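You operate a simulated robot arm through the tools that you are given. There is no shell and no other tool.

Carry out the task below with a simulated robot arm. There is one attempt and no reset: what you move stays moved.

JOB
Shut the air down and unplug the blue air plug.
Fine: compressor off, outlet valve shut, line bled to zero before the plug comes out; plug in its holder, bleed valve shut, compressor dial to 0.

Only the result counts: the job must be done as asked and must still hold three seconds after the hand-in. Knocking over, shifting, dropping, spilling or breaking anything else fails it.

ROBOT AND FRAMES
A 6-joint arm with a two-finger gripper, fixed in place. Base frame: the origin is on the floor under the middle of its stand, x ahead of it, y to its left, z up. Lengths are in cm, angles in degrees, forces in N, time in s.
It reaches about 157.2 cm from its shoulder. Its first joint turns from -166.0 to 166.0 degrees. Payload 2.45 kg.
The tool frame sits at the grasp point between the pads (the TCP): z along the fingers, y along the line on which they close. The tips reach 2 cm beyond it. The gripper opens to 14 cm; its body begins 16.8 cm behind the TCP.
Orientation is that of the tool frame in the base frame, as [roll, pitch, yaw] about the fixed x, y, z axes, in that order (R = Rz(yaw) Ry(pitch) Rx(roll)). With the fingers straight down and closing along the base's y, the tool's x points along the base's -x, its y along +y and its z along -z.

CONTROLS
- The arm moves only by the tool apply_moves. Its argument "motion" is one flat list of numbers, 6 for each row, row after row: the shift along the base's x, y, z in units of 250 mm (1.0 is 250 mm), then the turn, a rotation vector about the base's x, y, z in units of 120 degrees (1.0 is 120 degrees). In form: [tx, ty, tz, rx, ry, rz, tx, ty, tz, rx, ry, rz, ...]. A call has 1 to 20 rows; each row is the pose to reach, as a shift and turn from the pose commanded when the call began. "hand" is the opening, from 0 (shut) to 1 (fully open), set as the call begins (left out, the last holds). A call with a number of a shift or a turn outside -1 to 1 is refused whole. A row lasts 0.2 s, in which the tool goes at most 5 cm and 8.6 degrees; a call with a longer step from one row to the next is refused whole, and so is a gripper value outside its range. Where a pose cannot be reached the arm comes as near as it can. A force on the tool above 90 N (or 10 N above the force at the start of the call, whichever is more), or a blocked arm, ends the call early, and 0.2 s more pass. The fingers move at their own pace (about 4.5 cm/s each) and stop on an object; they squeeze with about 40 N. The grip force told is the motor's: it shows also when the fingers shut on nothing. Time passes only in rows, and 0.2 s behind the last, so rows that repeat a pose let the fingers close. The reply holds the time, the measured pose of the TCP, the force on the tool along the base axes, the opening and the grip force, in the units named above and with some noise, with the torque about the TCP (base axes, N m) and any sound that the robot's microphone picked up, and new pictures: "views" is both (left out), scene, wrist or none.
- Cameras (640 x 400 px; columns grow to the right, rows downward): "scene" is fixed at [40.09, -49.83, 161.1]; the picture's right is [0.94, -0.34, 0.00], its down [-0.19, -0.52, -0.84] and it looks along [0.29, 0.78, -0.55] (base axes); focal length 310 px, centre (320, 200). "wrist" rides on the gripper at [7.8, 1.1, -20.9] in the tool frame; the picture's right is [-0.14, 0.99, 0.00], its down [-0.92, -0.13, -0.37] and it looks along [-0.37, -0.05, 0.93] (tool axes); focal length 280 px, centre (320, 200). There is no depth. A picture from a camera that has moved, and an enlarged one, comes with that camera's place and axes in the base frame and with its lens.
- enlarge(camera, box): a new picture of the part [left, top, right, bottom] of that camera's present view, enlarged. No time passes.
- finish_job(): hands the job in; it is judged then, once.

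Places have to be worked out from the pictures, the camera data and where the tool is seen. Open the gripper and draw the arm clear of the work before you hand the job in, unless the task says otherwise.

The tools are called after "Emit:" by a JSON object that holds its "name" and its "arguments". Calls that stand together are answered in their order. apply_moves: Moves the arm, as the interface text tells. Its arguments: {"type":"object","properties":{"motion":{"type":"array","items":{"type":"number"}},"hand":{"type":"number"},"views":{"type":"string","enum":["both","scene","wrist","none"]}},"required":["motion"]} The other tools are called the same way: enlarge (camera, box) takes an enlarged picture of a part of a camera's view; finish_job () hands the job in.

At the start:

```text
t: 0.0
tcp_pos: [70.86, 40.36, 121.41]
tool_rot: [180.0, 0.0, 179.9]
contact_force: [1.0, 0.5, -0.5]
moment: [-0.02, -0.03, 0.01]
opening: 13.99
finger_force: 0.0
```

scene: 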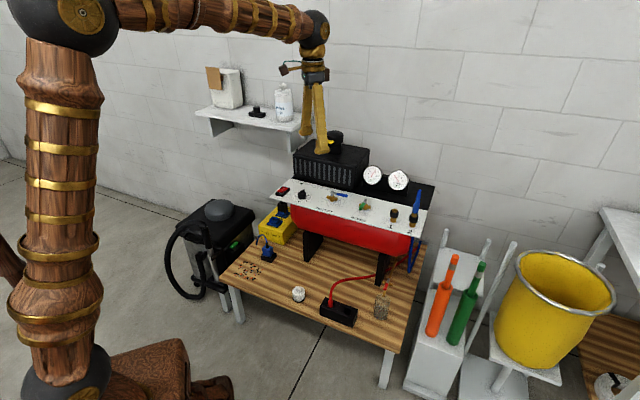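
wrist: 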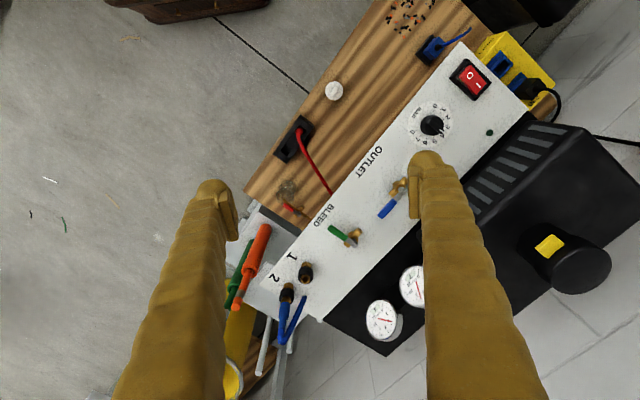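

The first pictures show the compressor panel with a rocker switch, a dial, the outlet and bleed levers, and two sockets. I'll enlarge both views before I move anything.

Emit:
{"name": "enlarge", "arguments": {"camera": "scene", "box": [260, 120, 450, 240]}}

Emit:
{"name": "enlarge", "arguments": {"camera": "wrist", "box": [360, 20, 580, 160]}}

Emit:
{"name": "enlarge", "arguments": {"camera": "wrist", "box": [230, 140, 450, 360]}}

Emit:
{"name": "enlarge", "arguments": {"camera": "scene", "box": [220, 220, 450, 380]}}

```text
3.33 times, centred on (355, 180) of scene
camera zoom: at [40.09, -49.83, 161.1], right [0.94, -0.34, 0.0], down [-0.19, -0.52, -0.84], along [0.29, 0.78, -0.55], focal length 1033 px, centre (203, 267)
```

zoom: 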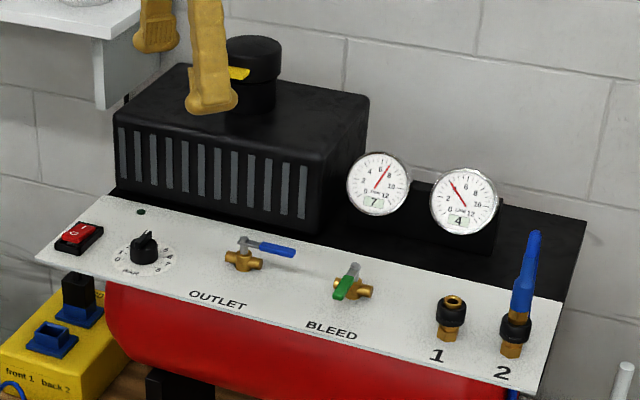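

```text
2.86 times, centred on (470, 90) of wrist
camera zoom: at [63.0, 41.33, 142.27], right [0.14, 0.99, 0.0], down [0.92, -0.13, 0.37], along [0.37, -0.05, -0.93], focal length 801 px, centre (-109, 514)
```

zoom: 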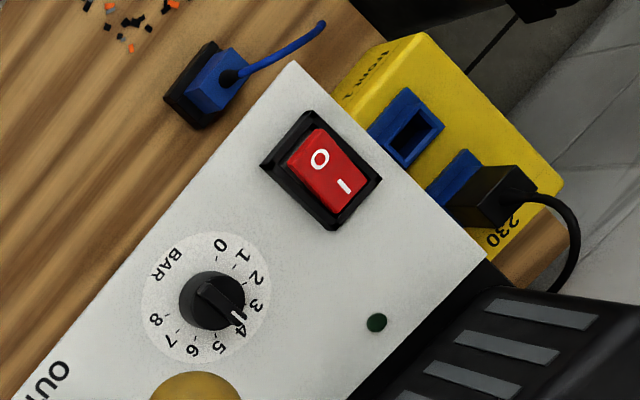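

```text
1.82 times, centred on (340, 250) of wrist
camera zoom: at [63.0, 41.33, 142.27], right [0.14, 0.99, 0.0], down [0.92, -0.13, 0.37], along [0.37, -0.05, -0.93], focal length 510 px, centre (284, 109)
```

zoom: 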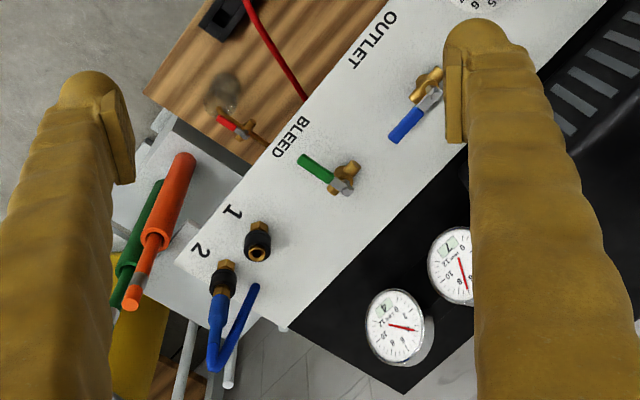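

```text
2.50 times, centred on (335, 300) of scene
camera zoom: at [40.09, -49.83, 161.1], right [0.94, -0.34, 0.0], down [-0.19, -0.52, -0.84], along [0.29, 0.78, -0.55], focal length 775 px, centre (282, -50)
```

zoom: 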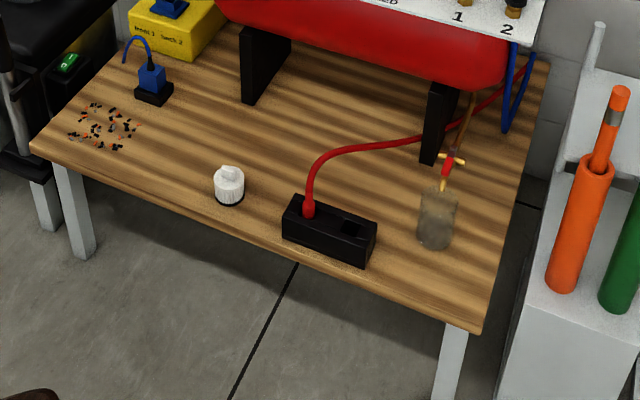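

The panel looks horizontal at z≈86 and runs at about -45° in the base frame. Rough positions:

| Item | x, y |
|---|---|
| Rocker | (65.5, 68.5) |
| Dial | (72.5, 61.4) |
| Outlet valve | (84, 55) |
| Bleed valve | (95, 45) |
| Blue plug in socket 2 | (106, 27) |

I'll turn the tool to line up with the panel and hover over the rocker for a closer look.

Emit:
{"name": "apply_moves", "arguments": {"motion": [-0.0143, 0.123, -0.067, 0, 0, 0.047, -0.0286, 0.246, -0.134, 0, 0, 0.094, -0.043, 0.37, -0.201, 0, 0, 0.141, -0.057, 0.493, -0.268, 0, 0, 0.1875, -0.0714, 0.616, -0.335, 0, 0, 0.234, -0.0857, 0.74, -0.402, 0, 0, 0.281, -0.1, 0.863, -0.469, 0, 0, 0.328, -0.114, 0.986, -0.536, 0, 0, 0.375, -0.114, 0.986, -0.536, 0, 0, 0.375], "views": "both"}}

```text
t: 2.0
tcp_pos: [67.93, 65.09, 108.13]
tool_rot: [-180.0, -0.1, -135.0]
contact_force: [-0.1, -0.4, 0.3]
moment: [-0.02, -0.01, -0.01]
opening: 14.0
finger_force: 0.0
camera wrist: at [61.53, 60.23, 128.84], right [-0.6, 0.8, 0.0], down [0.74, 0.56, 0.37], along [0.29, 0.22, -0.93], focal length 280 px, centre (320, 200)
```

scene: 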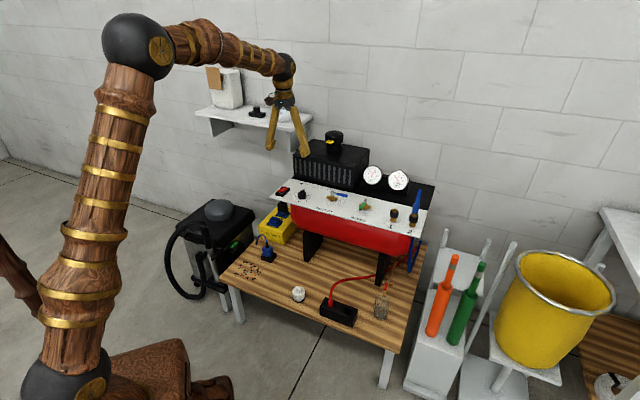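
wrist: 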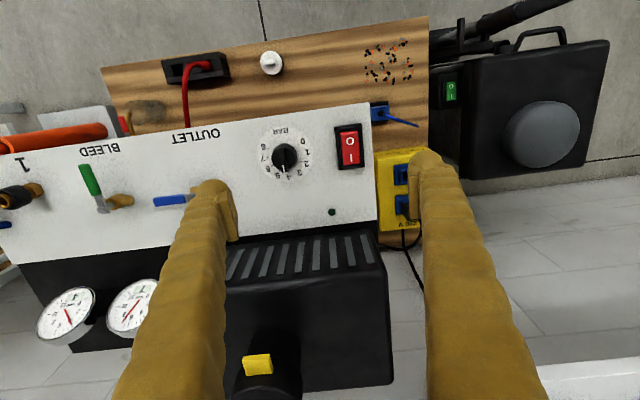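

The view is clearer from here, so I'll zoom in on the rocker, the dial and the levers.

Emit:
{"name": "enlarge", "arguments": {"camera": "wrist", "box": [240, 100, 400, 200]}}

Emit:
{"name": "enlarge", "arguments": {"camera": "wrist", "box": [0, 110, 240, 260]}}

Emit:
{"name": "enlarge", "arguments": {"camera": "scene", "box": [265, 175, 345, 225]}}

Emit:
{"name": "enlarge", "arguments": {"camera": "scene", "box": [350, 155, 440, 230]}}

```text
4.00 times, centred on (320, 150) of wrist
camera zoom: at [61.53, 60.23, 128.84], right [-0.6, 0.8, 0.0], down [0.74, 0.56, 0.37], along [0.29, 0.22, -0.93], focal length 1122 px, centre (320, 400)
```

zoom: 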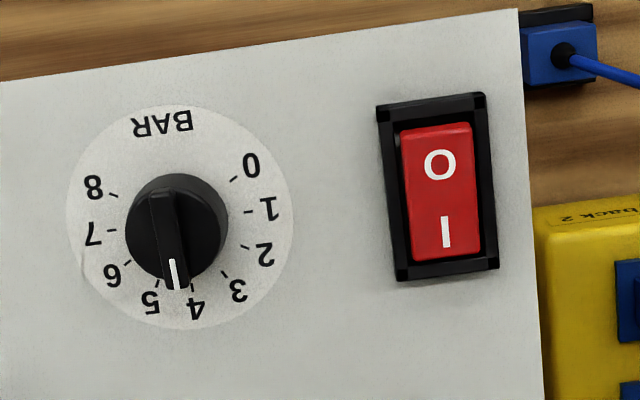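

```text
2.67 times, centred on (120, 185) of wrist
camera zoom: at [61.53, 60.23, 128.84], right [-0.6, 0.8, 0.0], down [0.74, 0.56, 0.37], along [0.29, 0.22, -0.93], focal length 748 px, centre (853, 240)
```

zoom: 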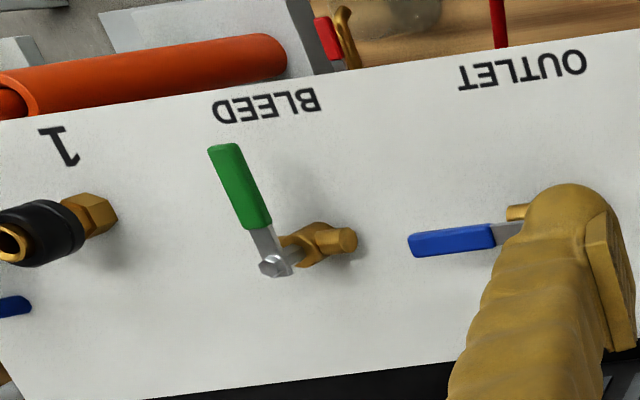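

```text
8.00 times, centred on (305, 200) of scene
camera zoom: at [40.09, -49.83, 161.1], right [0.94, -0.34, 0.0], down [-0.19, -0.52, -0.84], along [0.29, 0.78, -0.55], focal length 2479 px, centre (440, 200)
```

zoom: 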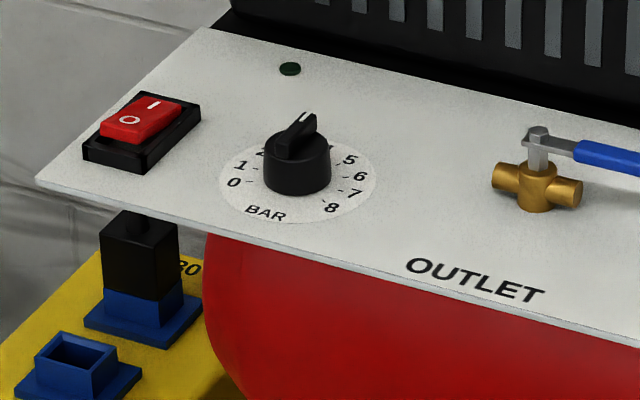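

```text
5.33 times, centred on (395, 192) of scene
camera zoom: at [40.09, -49.83, 161.1], right [0.94, -0.34, 0.0], down [-0.19, -0.52, -0.84], along [0.29, 0.78, -0.55], focal length 1653 px, centre (-80, 240)
```

zoom: 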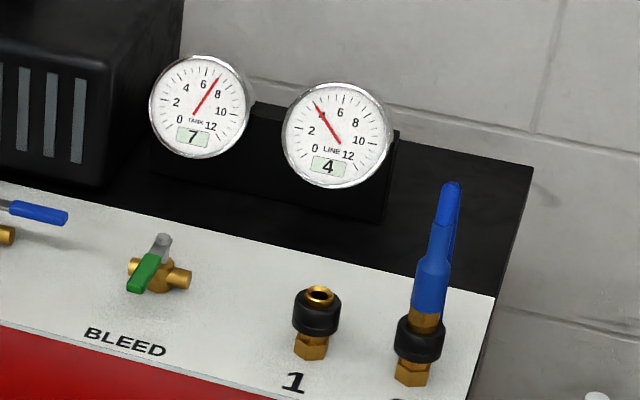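

The rocker's front end, marked O, looks raised, so the compressor is on. Before I touch anything I'll check the finger shape and get a better look at the plug and the holder.

Emit:
{"name": "enlarge", "arguments": {"camera": "scene", "box": [250, 80, 330, 160]}}

Emit:
{"name": "enlarge", "arguments": {"camera": "wrist", "box": [160, 150, 480, 350]}}

Emit:
{"name": "enlarge", "arguments": {"camera": "scene", "box": [290, 260, 410, 340]}}

Emit:
{"name": "enlarge", "arguments": {"camera": "scene", "box": [385, 180, 445, 280]}}

```text
5.00 times, centred on (290, 120) of scene
camera zoom: at [40.09, -49.83, 161.1], right [0.94, -0.34, 0.0], down [-0.19, -0.52, -0.84], along [0.29, 0.78, -0.55], focal length 1550 px, centre (470, 600)
```

zoom: 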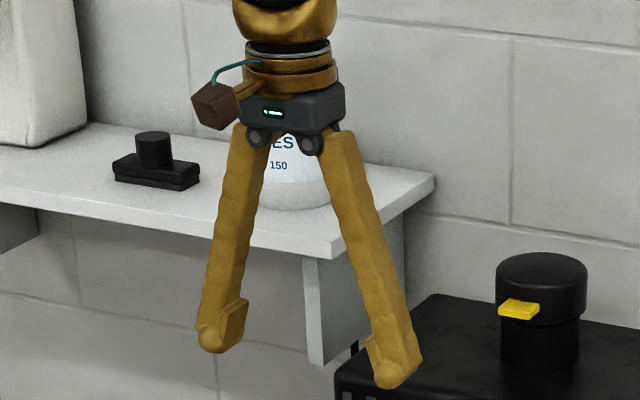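

```text
2.00 times, centred on (320, 250) of wrist
camera zoom: at [61.53, 60.23, 128.84], right [-0.6, 0.8, 0.0], down [0.74, 0.56, 0.37], along [0.29, 0.22, -0.93], focal length 561 px, centre (320, 100)
```

zoom: 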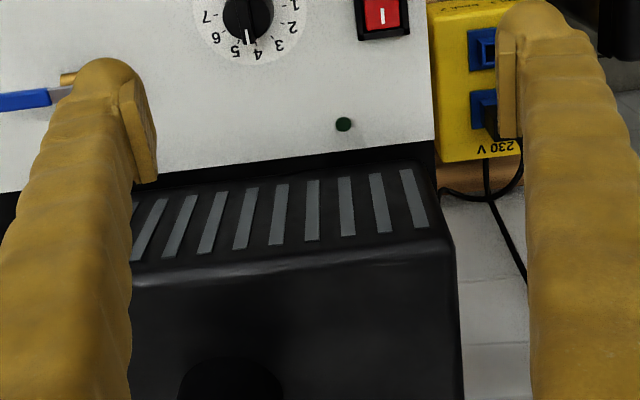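

```text
5.00 times, centred on (350, 300) of scene
camera zoom: at [40.09, -49.83, 161.1], right [0.94, -0.34, 0.0], down [-0.19, -0.52, -0.84], along [0.29, 0.78, -0.55], focal length 1550 px, centre (170, -300)
```

zoom: 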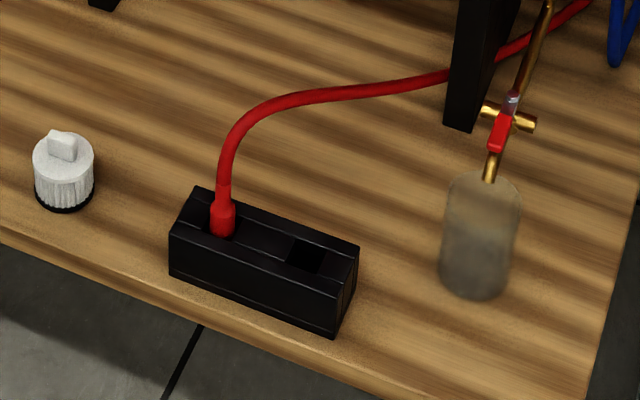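

```text
4.00 times, centred on (415, 230) of scene
camera zoom: at [40.09, -49.83, 161.1], right [0.94, -0.34, 0.0], down [-0.19, -0.52, -0.84], along [0.29, 0.78, -0.55], focal length 1240 px, centre (-60, 80)
```

zoom: 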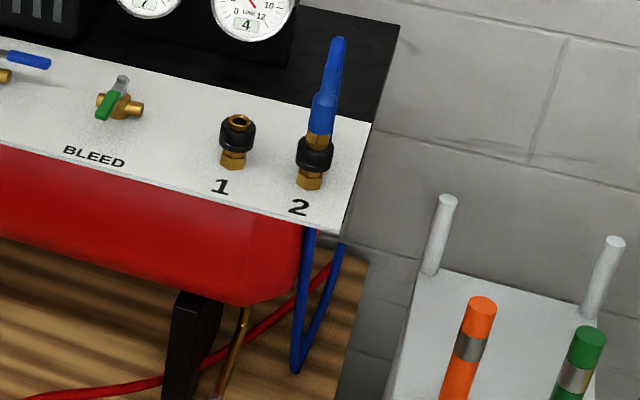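

The fingers have rounded tips about 3 cm across. I'll keep the hand open and use the +u finger as the pusher, so the other finger hangs off the panel's left edge. First I'll hover over the O end of the rocker to check alignment.

Emit:
{"name": "apply_moves", "arguments": {"motion": [-0.097, 0.086, -0.1, 0, 0, 0, -0.194, 0.172, -0.2, 0, 0, 0, -0.291, 0.258, -0.32, 0, 0, 0, -0.388, 0.344, -0.44, 0, 0, 0, -0.388, 0.344, -0.52, 0, 0, 0, -0.388, 0.344, -0.52, 0, 0, 0], "views": "both"}}

Emit:
{"name": "enlarge", "arguments": {"camera": "scene", "box": [250, 140, 346, 200]}}

Emit:
{"name": "enlarge", "arguments": {"camera": "wrist", "box": [80, 80, 336, 240]}}

```text
t: 3.4
tcp_pos: [58.37, 73.69, 95.04]
tool_rot: [180.0, 0.1, -135.0]
contact_force: [1.0, -0.7, -1.1]
moment: [-0.02, 0.0, -0.02]
opening: 14.0
finger_force: 0.0
camera wrist: at [51.97, 68.76, 116.01], right [-0.6, 0.8, 0.0], down [0.74, 0.56, 0.37], along [0.29, 0.22, -0.93], focal length 280 px, centre (320, 200)
```

scene: 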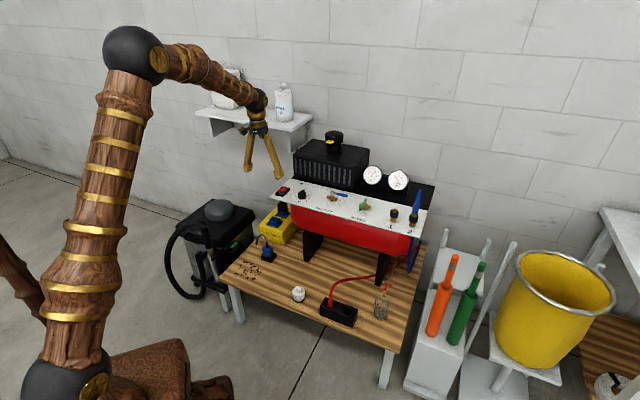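
wrist: 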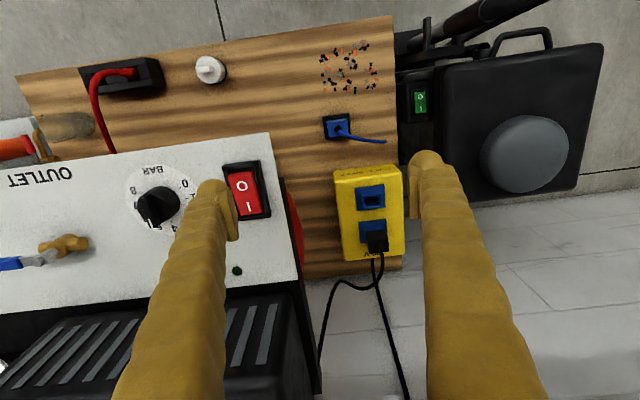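

```text
6.67 times, centred on (298, 170) of scene
camera zoom: at [40.09, -49.83, 161.1], right [0.94, -0.34, 0.0], down [-0.19, -0.52, -0.84], along [0.29, 0.78, -0.55], focal length 2066 px, centre (467, 400)
```

zoom: 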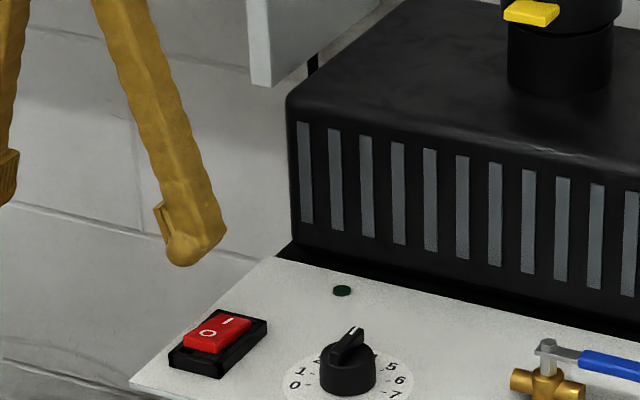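

```text
2.50 times, centred on (208, 160) of wrist
camera zoom: at [51.97, 68.76, 116.01], right [-0.6, 0.8, 0.0], down [0.74, 0.56, 0.37], along [0.29, 0.22, -0.93], focal length 701 px, centre (600, 300)
```

zoom: 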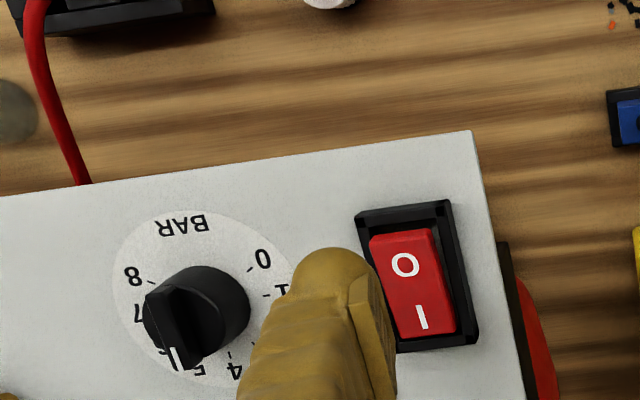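

The fingertip is about 0.6 cm left of and 0.4 cm in front of where I want it. I'll correct that and lower it gently to just above the rocker, then read the force.

Emit:
{"name": "apply_moves", "arguments": {"motion": [0.025, -0.003, -0.06, 0, 0, 0, 0.025, -0.003, -0.12, 0, 0, 0, 0.025, -0.003, -0.16, 0, 0, 0, 0.025, -0.003, -0.18, 0, 0, 0, 0.025, -0.003, -0.18, 0, 0, 0], "views": "both"}}

Emit:
{"name": "enlarge", "arguments": {"camera": "scene", "box": [250, 150, 330, 200]}}

```text
t: 4.6
tcp_pos: [58.89, 73.63, 90.48]
tool_rot: [-180.0, 0.0, -135.0]
contact_force: [0.0, 0.2, 0.1]
moment: [0.01, 0.02, 0.02]
opening: 14.02
finger_force: 0.1
camera wrist: at [52.54, 68.68, 111.37], right [-0.6, 0.8, 0.0], down [0.74, 0.56, 0.37], along [0.29, 0.22, -0.93], focal length 280 px, centre (320, 200)
```

scene: 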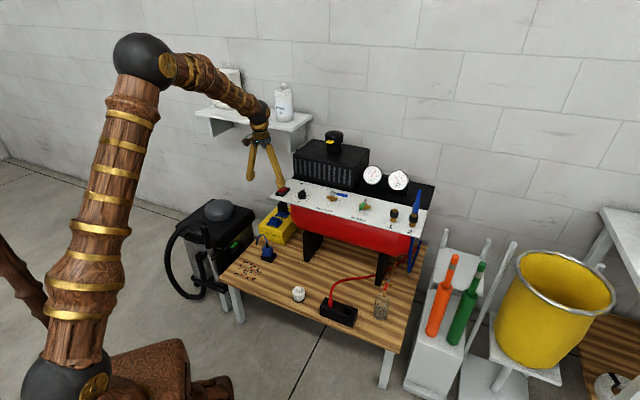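
wrist: 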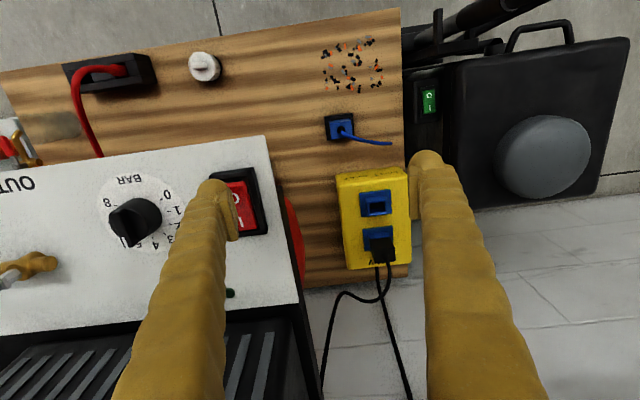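

```text
8.00 times, centred on (290, 175) of scene
camera zoom: at [40.09, -49.83, 161.1], right [0.94, -0.34, 0.0], down [-0.19, -0.52, -0.84], along [0.29, 0.78, -0.55], focal length 2479 px, centre (560, 400)
```

zoom: 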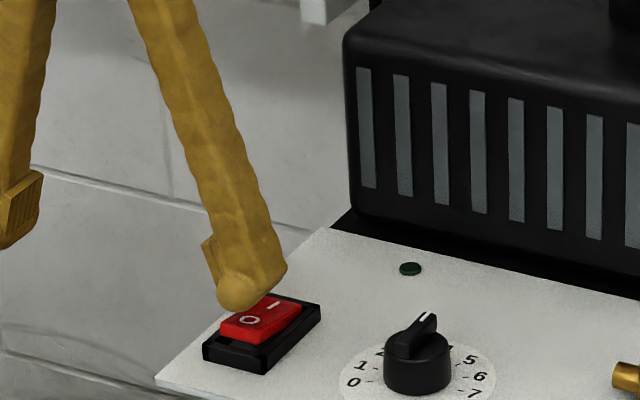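

The fingertip now sits just above the O. I'll press down in small steps and watch the force and the microphone.

Emit:
{"name": "apply_moves", "arguments": {"motion": [0, 0, -0.02, 0, 0, 0, 0, 0, -0.04, 0, 0, 0, 0, 0, -0.055, 0, 0, 0, 0, 0, -0.07, 0, 0, 0], "views": "scene"}}

Emit:
{"name": "enlarge", "arguments": {"camera": "scene", "box": [250, 150, 330, 200]}}

```text
t: 5.6
tcp_pos: [59.02, 73.68, 88.86]
tool_rot: [-179.9, 0.1, -135.0]
contact_force: [-2.3, -0.7, 6.7]
moment: [-0.37, -0.41, -0.16]
opening: 13.99
finger_force: 0.0
```

scene: 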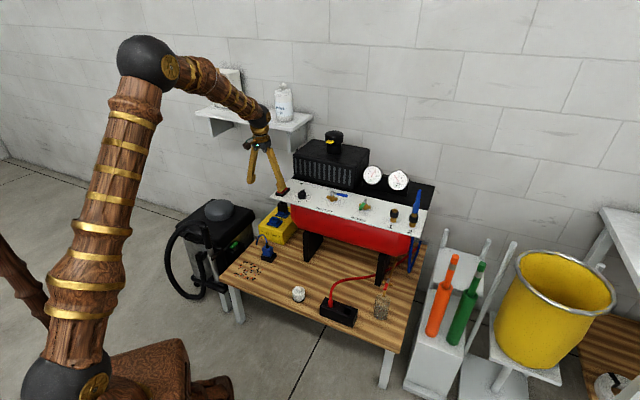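

```text
8.00 times, centred on (290, 175) of scene
camera zoom: at [40.09, -49.83, 161.1], right [0.94, -0.34, 0.0], down [-0.19, -0.52, -0.84], along [0.29, 0.78, -0.55], focal length 2479 px, centre (560, 400)
```

zoom: 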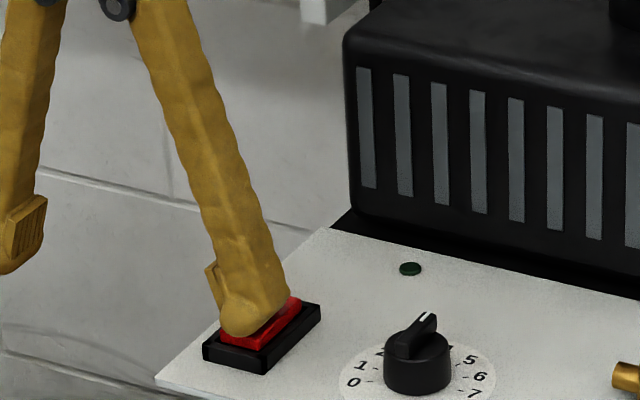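

There's light contact at 6.7 N. I'll press a little deeper.

Emit:
{"name": "apply_moves", "arguments": {"motion": [0, 0, -0.01, 0, 0, 0, 0, 0, -0.02, 0, 0, 0, 0, 0, -0.03, 0, 0, 0], "views": "scene"}}

Emit:
{"name": "enlarge", "arguments": {"camera": "scene", "box": [250, 150, 330, 200]}}

```text
t: 6.3
tcp_pos: [58.92, 73.64, 88.91]
tool_rot: [180.0, 0.5, -135.0]
contact_force: [-2.1, -3.2, 18.5]
moment: [-0.89, -1.11, -0.42]
opening: 14.0
finger_force: 0.0
stopped in row 3: the force on the tool passed its limit at 99 N (the readings are from after the stop); the commanded pose is now the measured one
```

scene: 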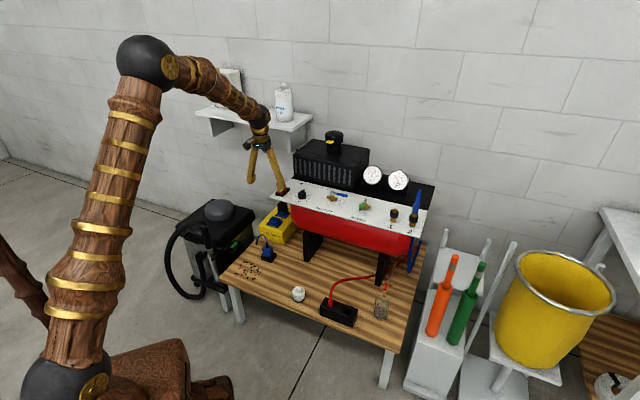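

```text
8.00 times, centred on (290, 175) of scene
camera zoom: at [40.09, -49.83, 161.1], right [0.94, -0.34, 0.0], down [-0.19, -0.52, -0.84], along [0.29, 0.78, -0.55], focal length 2479 px, centre (560, 400)
```

zoom: 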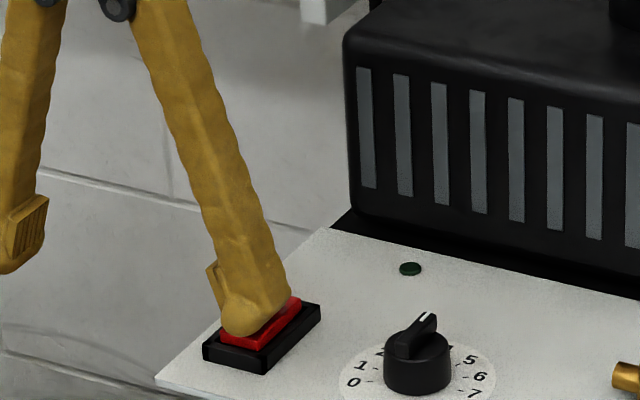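

The finger met a hard stop. I'll lift off, slide clear toward the left and look at the rocker.

Emit:
{"name": "apply_moves", "arguments": {"motion": [0, 0, 0.08, 0, 0, 0, 0, 0, 0.2, 0, 0, 0, 0, 0, 0.36, 0, 0, 0, -0.08, 0.08, 0.4, 0, 0, 0, -0.16, 0.16, 0.4, 0, 0, 0], "views": "both"}}

Emit:
{"name": "enlarge", "arguments": {"camera": "scene", "box": [258, 170, 338, 220]}}

Emit:
{"name": "enlarge", "arguments": {"camera": "wrist", "box": [160, 120, 320, 220]}}

```text
t: 7.5
tcp_pos: [55.03, 77.74, 98.69]
tool_rot: [180.0, 0.3, -135.1]
contact_force: [0.1, 0.9, -0.2]
moment: [-0.01, -0.04, -0.02]
opening: 14.0
finger_force: 0.0
camera wrist: at [48.59, 72.78, 119.51], right [-0.6, 0.8, 0.0], down [0.74, 0.56, 0.37], along [0.3, 0.23, -0.93], focal length 280 px, centre (320, 200)
```

scene: 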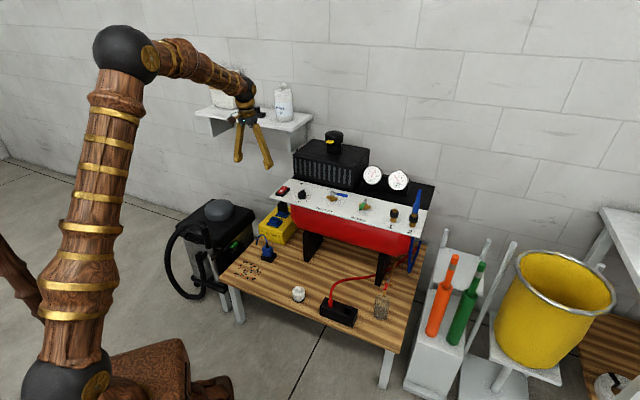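
wrist: 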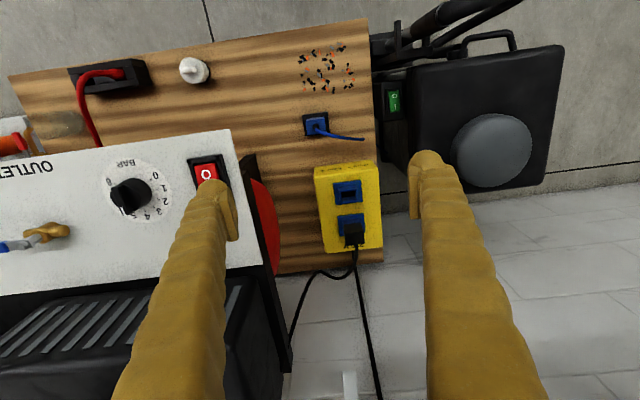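

```text
8.00 times, centred on (298, 195) of scene
camera zoom: at [40.09, -49.83, 161.1], right [0.94, -0.34, 0.0], down [-0.19, -0.52, -0.84], along [0.29, 0.78, -0.55], focal length 2479 px, centre (496, 240)
```

zoom: 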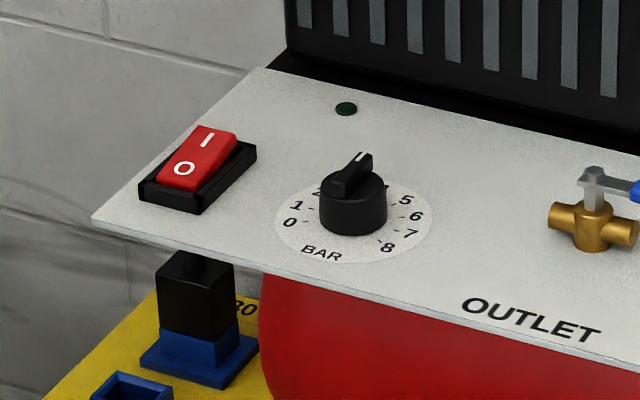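

```text
4.00 times, centred on (240, 170) of wrist
camera zoom: at [48.59, 72.78, 119.51], right [-0.6, 0.8, 0.0], down [0.74, 0.56, 0.37], along [0.3, 0.23, -0.93], focal length 1122 px, centre (640, 320)
```

zoom: 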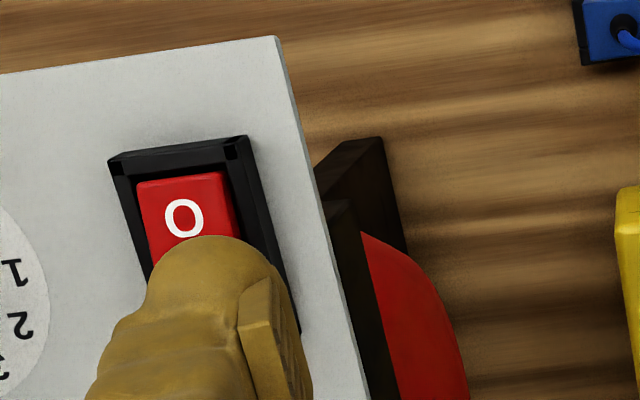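

The rocker now sits with the O end down and the I end raised, so the compressor is off. Next is the outlet valve, so I'll go up and over to look at its lever from above.

Emit:
{"name": "apply_moves", "arguments": {"motion": [0.08, -0.064, 0.15, 0, 0, 0, 0.2, -0.16, 0.29, 0, 0, 0, 0.34, -0.27, 0.29, 0, 0, 0, 0.49, -0.385, 0.29, 0, 0, 0, 0.64, -0.5, 0.29, 0, 0, 0, 0.79, -0.62, 0.29, 0, 0, 0, 0.92, -0.74, 0.29, 0, 0, 0, 0.99, -0.86, 0.29, 0, 0, 0, 0.99, -0.86, 0.29, 0, 0, 0], "views": "none"}}

Emit:
{"name": "apply_moves", "arguments": {"motion": [0.12, -0.06, 0, 0, 0, 0, 0.24, -0.12, 0, 0, 0, 0, 0.24, -0.12, 0, 0, 0, 0], "views": "both"}}

```text
refused: row 2 steps farther than a row can; nothing moved
```

```text
t: 8.3
tcp_pos: [61.08, 74.85, 98.6]
tool_rot: [180.0, 0.3, -135.0]
contact_force: [0.3, -0.6, 0.0]
moment: [-0.01, 0.02, -0.01]
opening: 14.0
finger_force: 0.1
camera wrist: at [54.7, 69.82, 119.38], right [-0.6, 0.8, 0.0], down [0.74, 0.56, 0.37], along [0.3, 0.23, -0.93], focal length 280 px, centre (320, 200)
```

scene: 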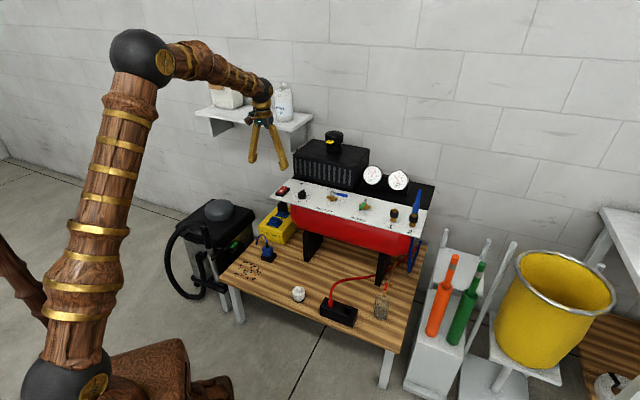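
wrist: 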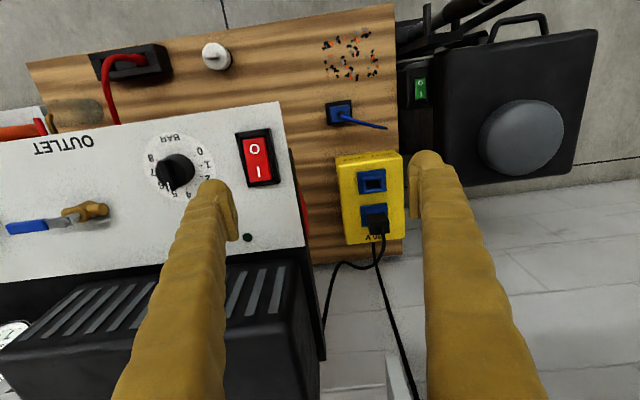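

The first call was refused because a step was too long, and the short second call did run with no contact. I'll make the full move with legal steps this time, rising first.

Emit:
{"name": "apply_moves", "arguments": {"motion": [0.08, -0.08, 0.15, 0, 0, 0, 0.17, -0.16, 0.296, 0, 0, 0, 0.31, -0.28, 0.296, 0, 0, 0, 0.45, -0.4, 0.296, 0, 0, 0, 0.59, -0.52, 0.296, 0, 0, 0, 0.73, -0.64, 0.296, 0, 0, 0, 0.87, -0.76, 0.296, 0, 0, 0, 0.996, -0.874, 0.296, 0, 0, 0, 0.996, -0.874, 0.296, 0, 0, 0], "views": "both"}}

Emit:
{"name": "enlarge", "arguments": {"camera": "wrist", "box": [200, 100, 440, 250]}}

Emit:
{"name": "enlarge", "arguments": {"camera": "scene", "box": [320, 165, 400, 215]}}

```text
t: 10.3
tcp_pos: [86.0, 52.7, 106.31]
tool_rot: [180.0, 0.3, -135.1]
contact_force: [0.4, -0.9, 0.3]
moment: [-0.03, 0.03, -0.01]
opening: 13.96
finger_force: 0.0
camera wrist: at [79.63, 47.77, 127.17], right [-0.6, 0.8, 0.0], down [0.74, 0.56, 0.37], along [0.3, 0.23, -0.93], focal length 280 px, centre (320, 200)
```

scene: 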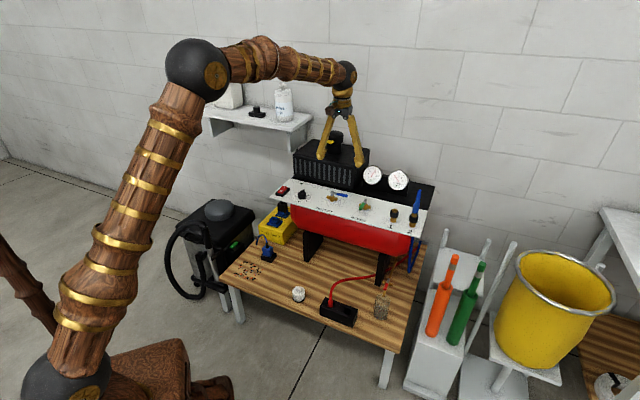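
wrist: 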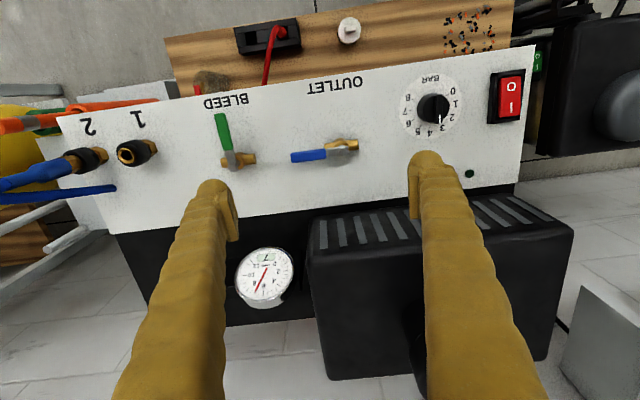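

```text
2.67 times, centred on (320, 175) of wrist
camera zoom: at [79.63, 47.77, 127.17], right [-0.6, 0.8, 0.0], down [0.74, 0.56, 0.37], along [0.3, 0.23, -0.93], focal length 748 px, centre (320, 267)
```

zoom: 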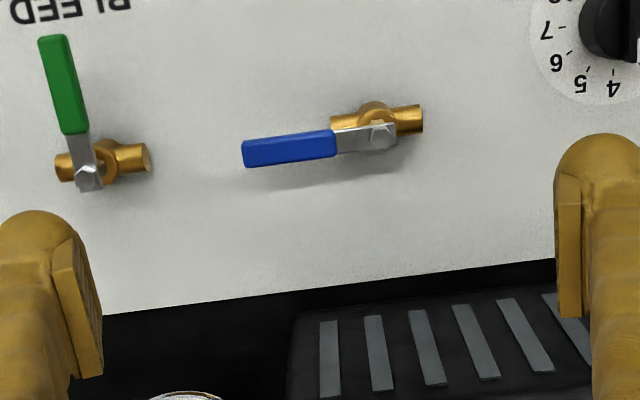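

```text
8.00 times, centred on (360, 190) of scene
camera zoom: at [40.09, -49.83, 161.1], right [0.94, -0.34, 0.0], down [-0.19, -0.52, -0.84], along [0.29, 0.78, -0.55], focal length 2479 px, centre (0, 280)
```

zoom: 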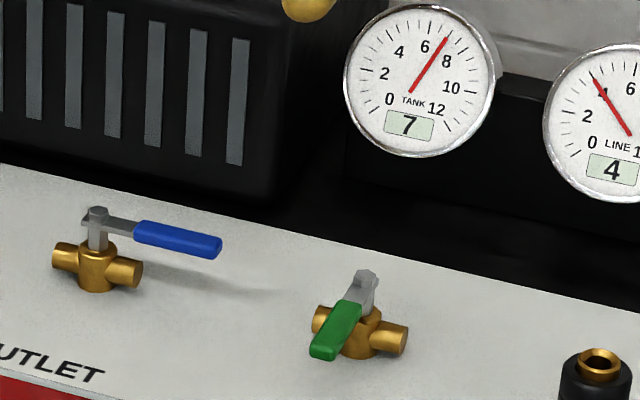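

Gauges read TANK 7, LINE 4. The outlet pivot is at about (84.1, 54.8), and its lever points along +u to (89, 50.1) at z≈90.4, parallel to the pipe, so it's open. I'll turn the hand 90° and narrow the fingers to straddle the handle.

Emit:
{"name": "apply_moves", "arguments": {"motion": [0.006, -0.005, 0, 0, 0, 0.0625, 0.012, -0.01, 0, 0, 0, 0.125, 0.018, -0.015, 0, 0, 0, 0.1875, 0.024, -0.02, 0, 0, 0, 0.25, 0.03, -0.025, 0, 0, 0, 0.3125, 0.036, -0.03, 0, 0, 0, 0.375, 0.042, -0.035, 0, 0, 0, 0.4375, 0.048, -0.04, 0, 0, 0, 0.5, 0.054, -0.045, 0, 0, 0, 0.5625, 0.06, -0.05, -0.05, 0, 0, 0.625, 0.066, -0.055, -0.13, 0, 0, 0.6875, 0.071, -0.06, -0.24, 0, 0, 0.75, 0.071, -0.06, -0.24, 0, 0, 0.75], "hand": 0.36, "views": "both"}}

Emit:
{"name": "enlarge", "arguments": {"camera": "wrist", "box": [200, 100, 440, 250]}}

Emit:
{"name": "enlarge", "arguments": {"camera": "scene", "box": [310, 150, 390, 200]}}

```text
t: 13.2
tcp_pos: [87.67, 51.27, 100.16]
tool_rot: [-180.0, 0.3, -45.0]
contact_force: [0.0, 0.0, 0.7]
moment: [-0.01, 0.03, 0.0]
opening: 5.04
finger_force: 0.1
camera wrist: at [92.52, 44.8, 120.86], right [-0.8, -0.6, 0.0], down [-0.56, 0.74, 0.37], along [-0.23, 0.3, -0.93], focal length 280 px, centre (320, 200)
```

scene: 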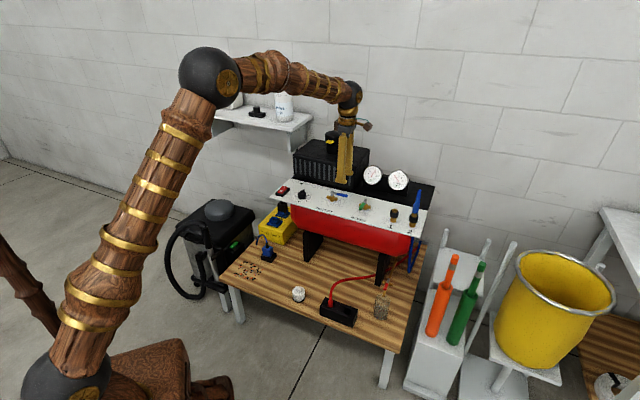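
wrist: 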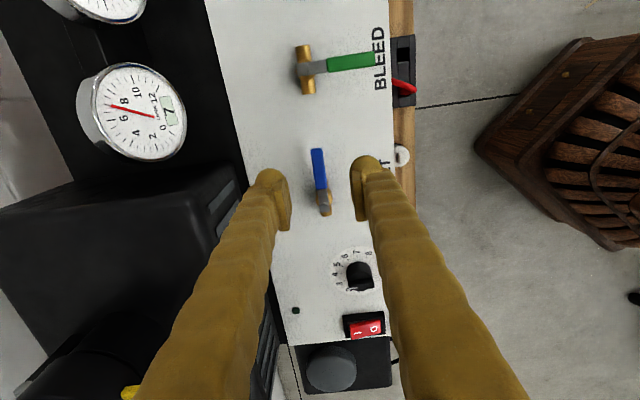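

```text
2.67 times, centred on (320, 175) of wrist
camera zoom: at [92.52, 44.8, 120.86], right [-0.8, -0.6, 0.0], down [-0.56, 0.74, 0.37], along [-0.23, 0.3, -0.93], focal length 748 px, centre (320, 267)
```

zoom: 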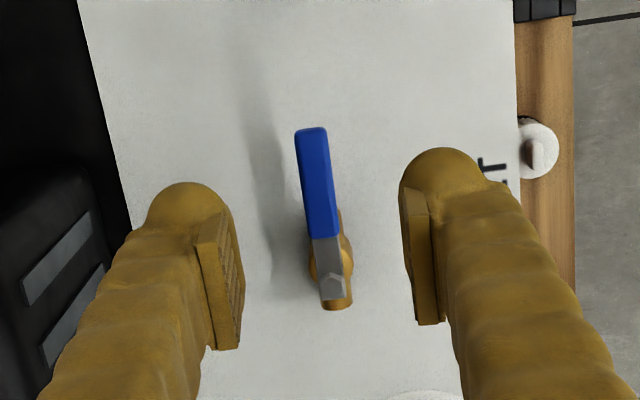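

```text
8.00 times, centred on (350, 175) of scene
camera zoom: at [40.09, -49.83, 161.1], right [0.94, -0.34, 0.0], down [-0.19, -0.52, -0.84], along [0.29, 0.78, -0.55], focal length 2479 px, centre (80, 400)
```

zoom: 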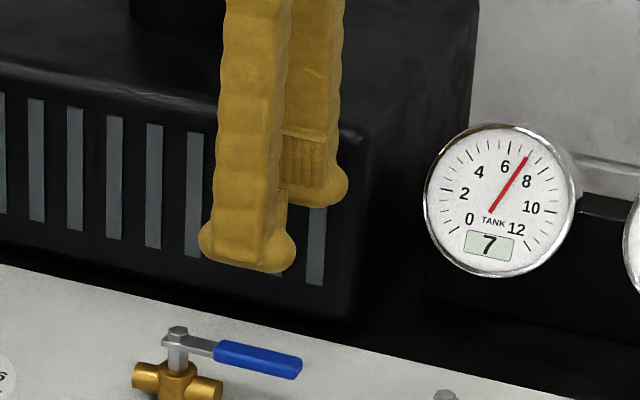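

The fingers straddle the blue lever with room on both sides. I'll descend until the pads are level with the handle.

Emit:
{"name": "apply_moves", "arguments": {"motion": [0, 0, -0.15, 0, 0, 0, 0, 0, -0.3, 0, 0, 0, 0, 0, -0.39, 0, 0, 0, 0, 0, -0.39, 0, 0, 0], "views": "both"}}

Emit:
{"name": "enlarge", "arguments": {"camera": "scene", "box": [310, 165, 390, 215]}}

Emit:
{"name": "enlarge", "arguments": {"camera": "wrist", "box": [200, 100, 440, 250]}}

```text
t: 14.2
tcp_pos: [87.96, 51.45, 90.45]
tool_rot: [-179.9, 0.3, -45.1]
contact_force: [0.7, -0.2, 0.0]
moment: [-0.02, 0.02, -0.07]
opening: 5.04
finger_force: 0.0
camera wrist: at [92.65, 44.91, 111.22], right [-0.8, -0.6, 0.0], down [-0.56, 0.74, 0.37], along [-0.23, 0.3, -0.93], focal length 280 px, centre (320, 200)
```

scene: 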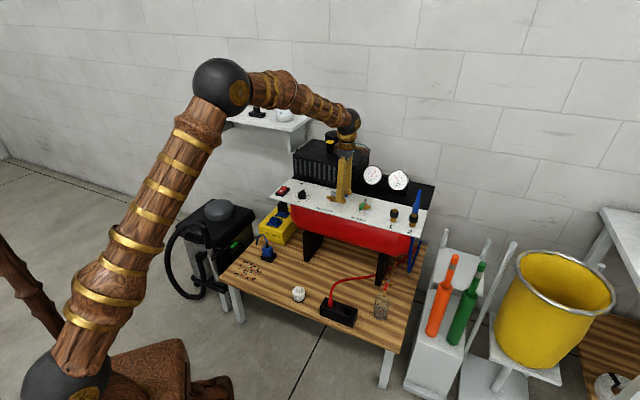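
wrist: 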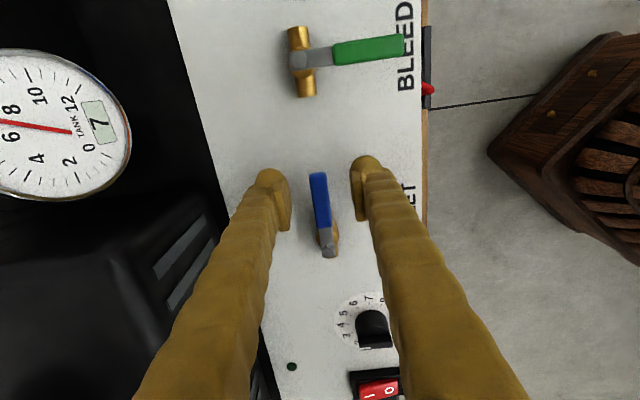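

```text
8.00 times, centred on (350, 190) of scene
camera zoom: at [40.09, -49.83, 161.1], right [0.94, -0.34, 0.0], down [-0.19, -0.52, -0.84], along [0.29, 0.78, -0.55], focal length 2479 px, centre (80, 280)
```

zoom: 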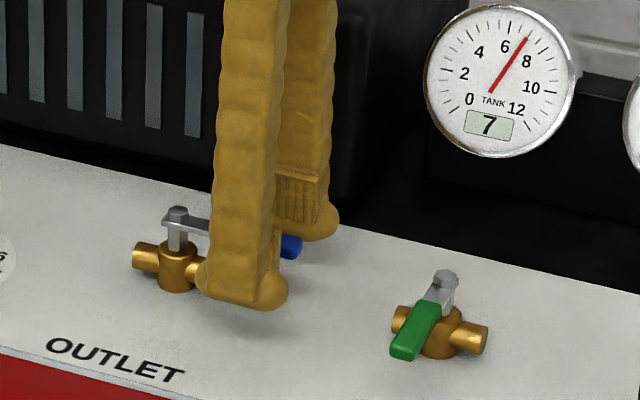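

```text
2.67 times, centred on (320, 175) of wrist
camera zoom: at [92.65, 44.91, 111.22], right [-0.8, -0.6, 0.0], down [-0.56, 0.74, 0.37], along [-0.23, 0.3, -0.93], focal length 748 px, centre (320, 267)
```

zoom: 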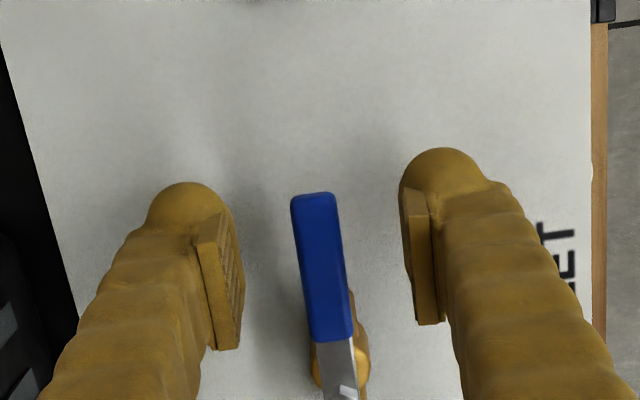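

The handle sits centred between the pads. I'll close to a loose 2.4 cm gap and sweep half of the clockwise arc around the pivot.

Emit:
{"name": "apply_moves", "arguments": {"motion": [0, 0, 0, 0, 0, 0, 0, 0, 0, 0, 0, 0, -0.0197, -0.0173, 0, 0, 0, -0.0625, -0.0414, -0.0318, 0, 0, 0, -0.125, -0.0649, -0.0434, 0, 0, 0, -0.1875, -0.0897, -0.0518, 0, 0, 0, -0.25, -0.1153, -0.0569, 0, 0, 0, -0.3125, -0.1414, -0.0586, 0, 0, 0, -0.375], "hand": 0.17, "views": "both"}}

Emit:
{"name": "enlarge", "arguments": {"camera": "wrist", "box": [200, 100, 440, 250]}}

Emit:
{"name": "enlarge", "arguments": {"camera": "scene", "box": [300, 165, 380, 215]}}

```text
t: 15.9
tcp_pos: [84.1, 49.87, 90.46]
tool_rot: [-179.9, 0.2, -90.1]
contact_force: [0.1, -0.5, 1.2]
moment: [0.0, 0.0, 0.01]
opening: 2.39
finger_force: 0.2
camera wrist: at [82.99, 41.82, 111.21], right [-0.99, 0.14, 0.0], down [0.13, 0.92, 0.37], along [0.05, 0.37, -0.93], focal length 280 px, centre (320, 200)
```

scene: 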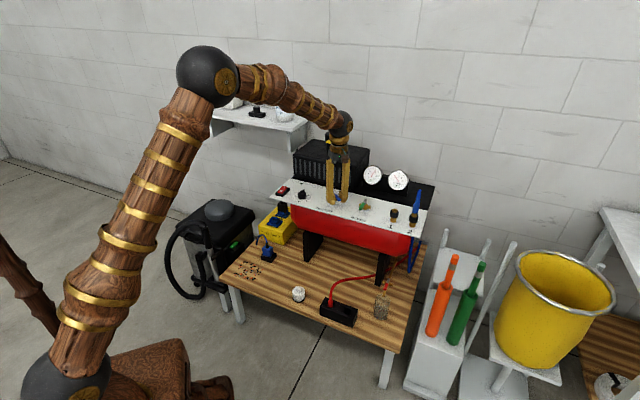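
wrist: 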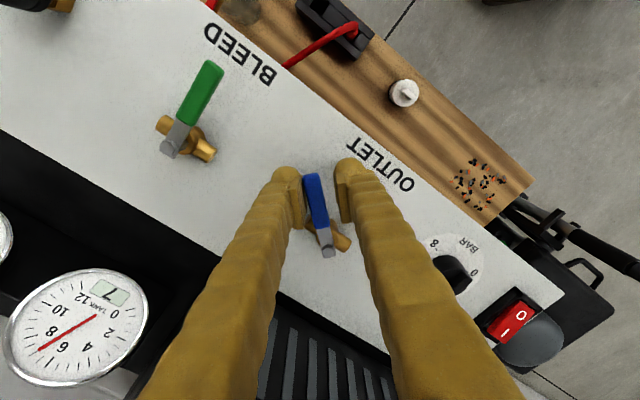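

```text
2.67 times, centred on (320, 175) of wrist
camera zoom: at [82.99, 41.82, 111.21], right [-0.99, 0.14, 0.0], down [0.13, 0.92, 0.37], along [0.05, 0.37, -0.93], focal length 748 px, centre (320, 267)
```

zoom: 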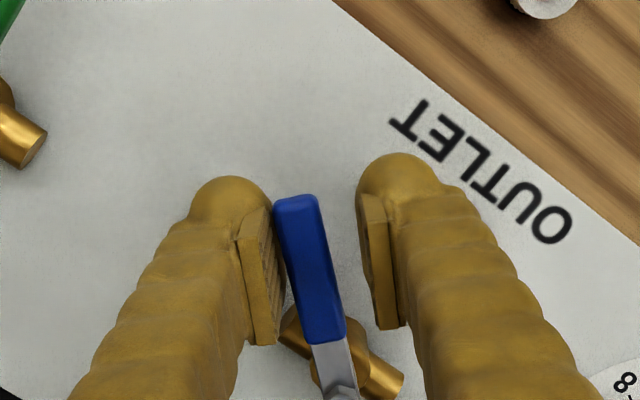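

```text
8.00 times, centred on (340, 190) of scene
camera zoom: at [40.09, -49.83, 161.1], right [0.94, -0.34, 0.0], down [-0.19, -0.52, -0.84], along [0.29, 0.78, -0.55], focal length 2479 px, centre (160, 280)
```

zoom: 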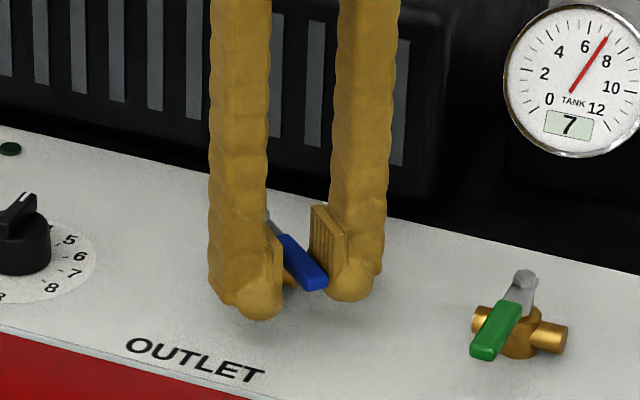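

The lever follows the hand freely. I'll continue the arc to just past 90° to bring it to its stop.

Emit:
{"name": "apply_moves", "arguments": {"motion": [-0.0261, 0.0017, 0, 0, 0, -0.0625, -0.0518, 0.0068, 0, 0, 0, -0.125, -0.0766, 0.0152, 0, 0, 0, -0.1875, -0.1, 0.0268, 0, 0, 0, -0.25, -0.1218, 0.0413, 0, 0, 0, -0.3125, -0.1414, 0.0586, 0, 0, 0, -0.375, -0.1554, 0.0742, 0, 0, 0, -0.425], "views": "both"}}

Emit:
{"name": "enlarge", "arguments": {"camera": "wrist", "box": [200, 100, 440, 250]}}

Emit:
{"name": "enlarge", "arguments": {"camera": "scene", "box": [300, 165, 380, 215]}}

```text
t: 17.6
tcp_pos: [80.29, 51.68, 90.3]
tool_rot: [-180.0, 0.3, -141.1]
contact_force: [0.3, 0.5, 0.2]
moment: [0.03, 0.02, -0.03]
opening: 2.38
finger_force: 0.4
camera wrist: at [73.38, 47.4, 111.03], right [-0.51, 0.86, 0.0], down [0.8, 0.48, 0.37], along [0.32, 0.19, -0.93], focal length 280 px, centre (320, 200)
```

scene: 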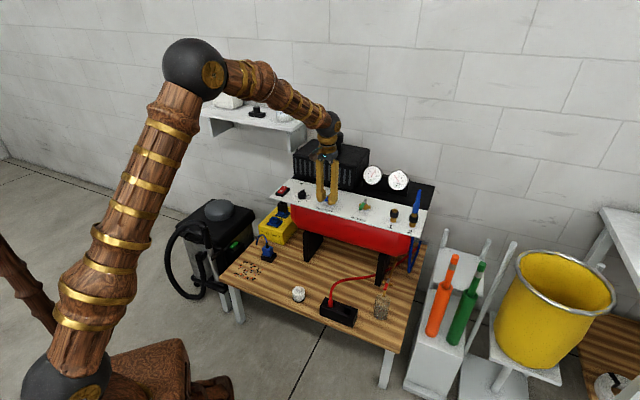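
wrist: 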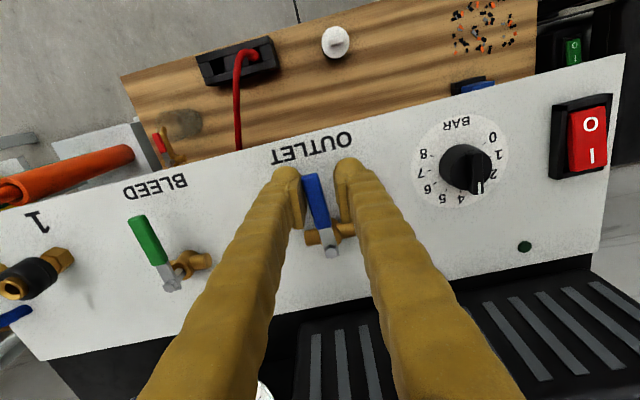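

```text
2.67 times, centred on (320, 175) of wrist
camera zoom: at [73.38, 47.4, 111.03], right [-0.51, 0.86, 0.0], down [0.8, 0.48, 0.37], along [0.32, 0.19, -0.93], focal length 748 px, centre (320, 267)
```

zoom: 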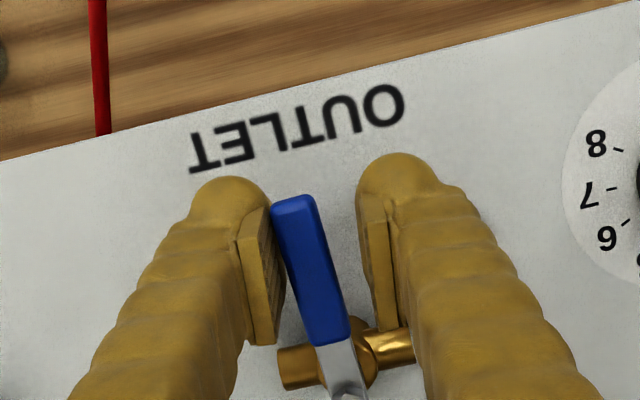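

```text
8.00 times, centred on (340, 190) of scene
camera zoom: at [40.09, -49.83, 161.1], right [0.94, -0.34, 0.0], down [-0.19, -0.52, -0.84], along [0.29, 0.78, -0.55], focal length 2479 px, centre (160, 280)
```

zoom: 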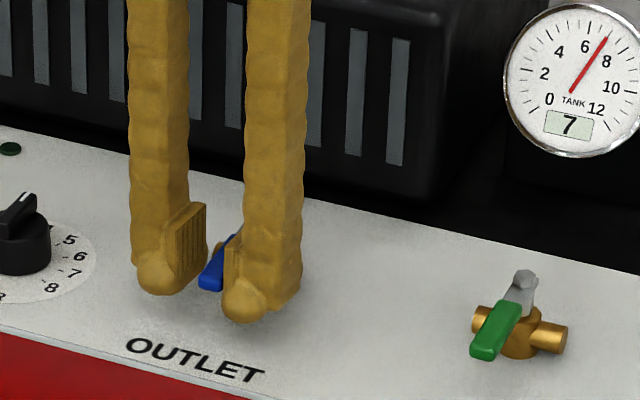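

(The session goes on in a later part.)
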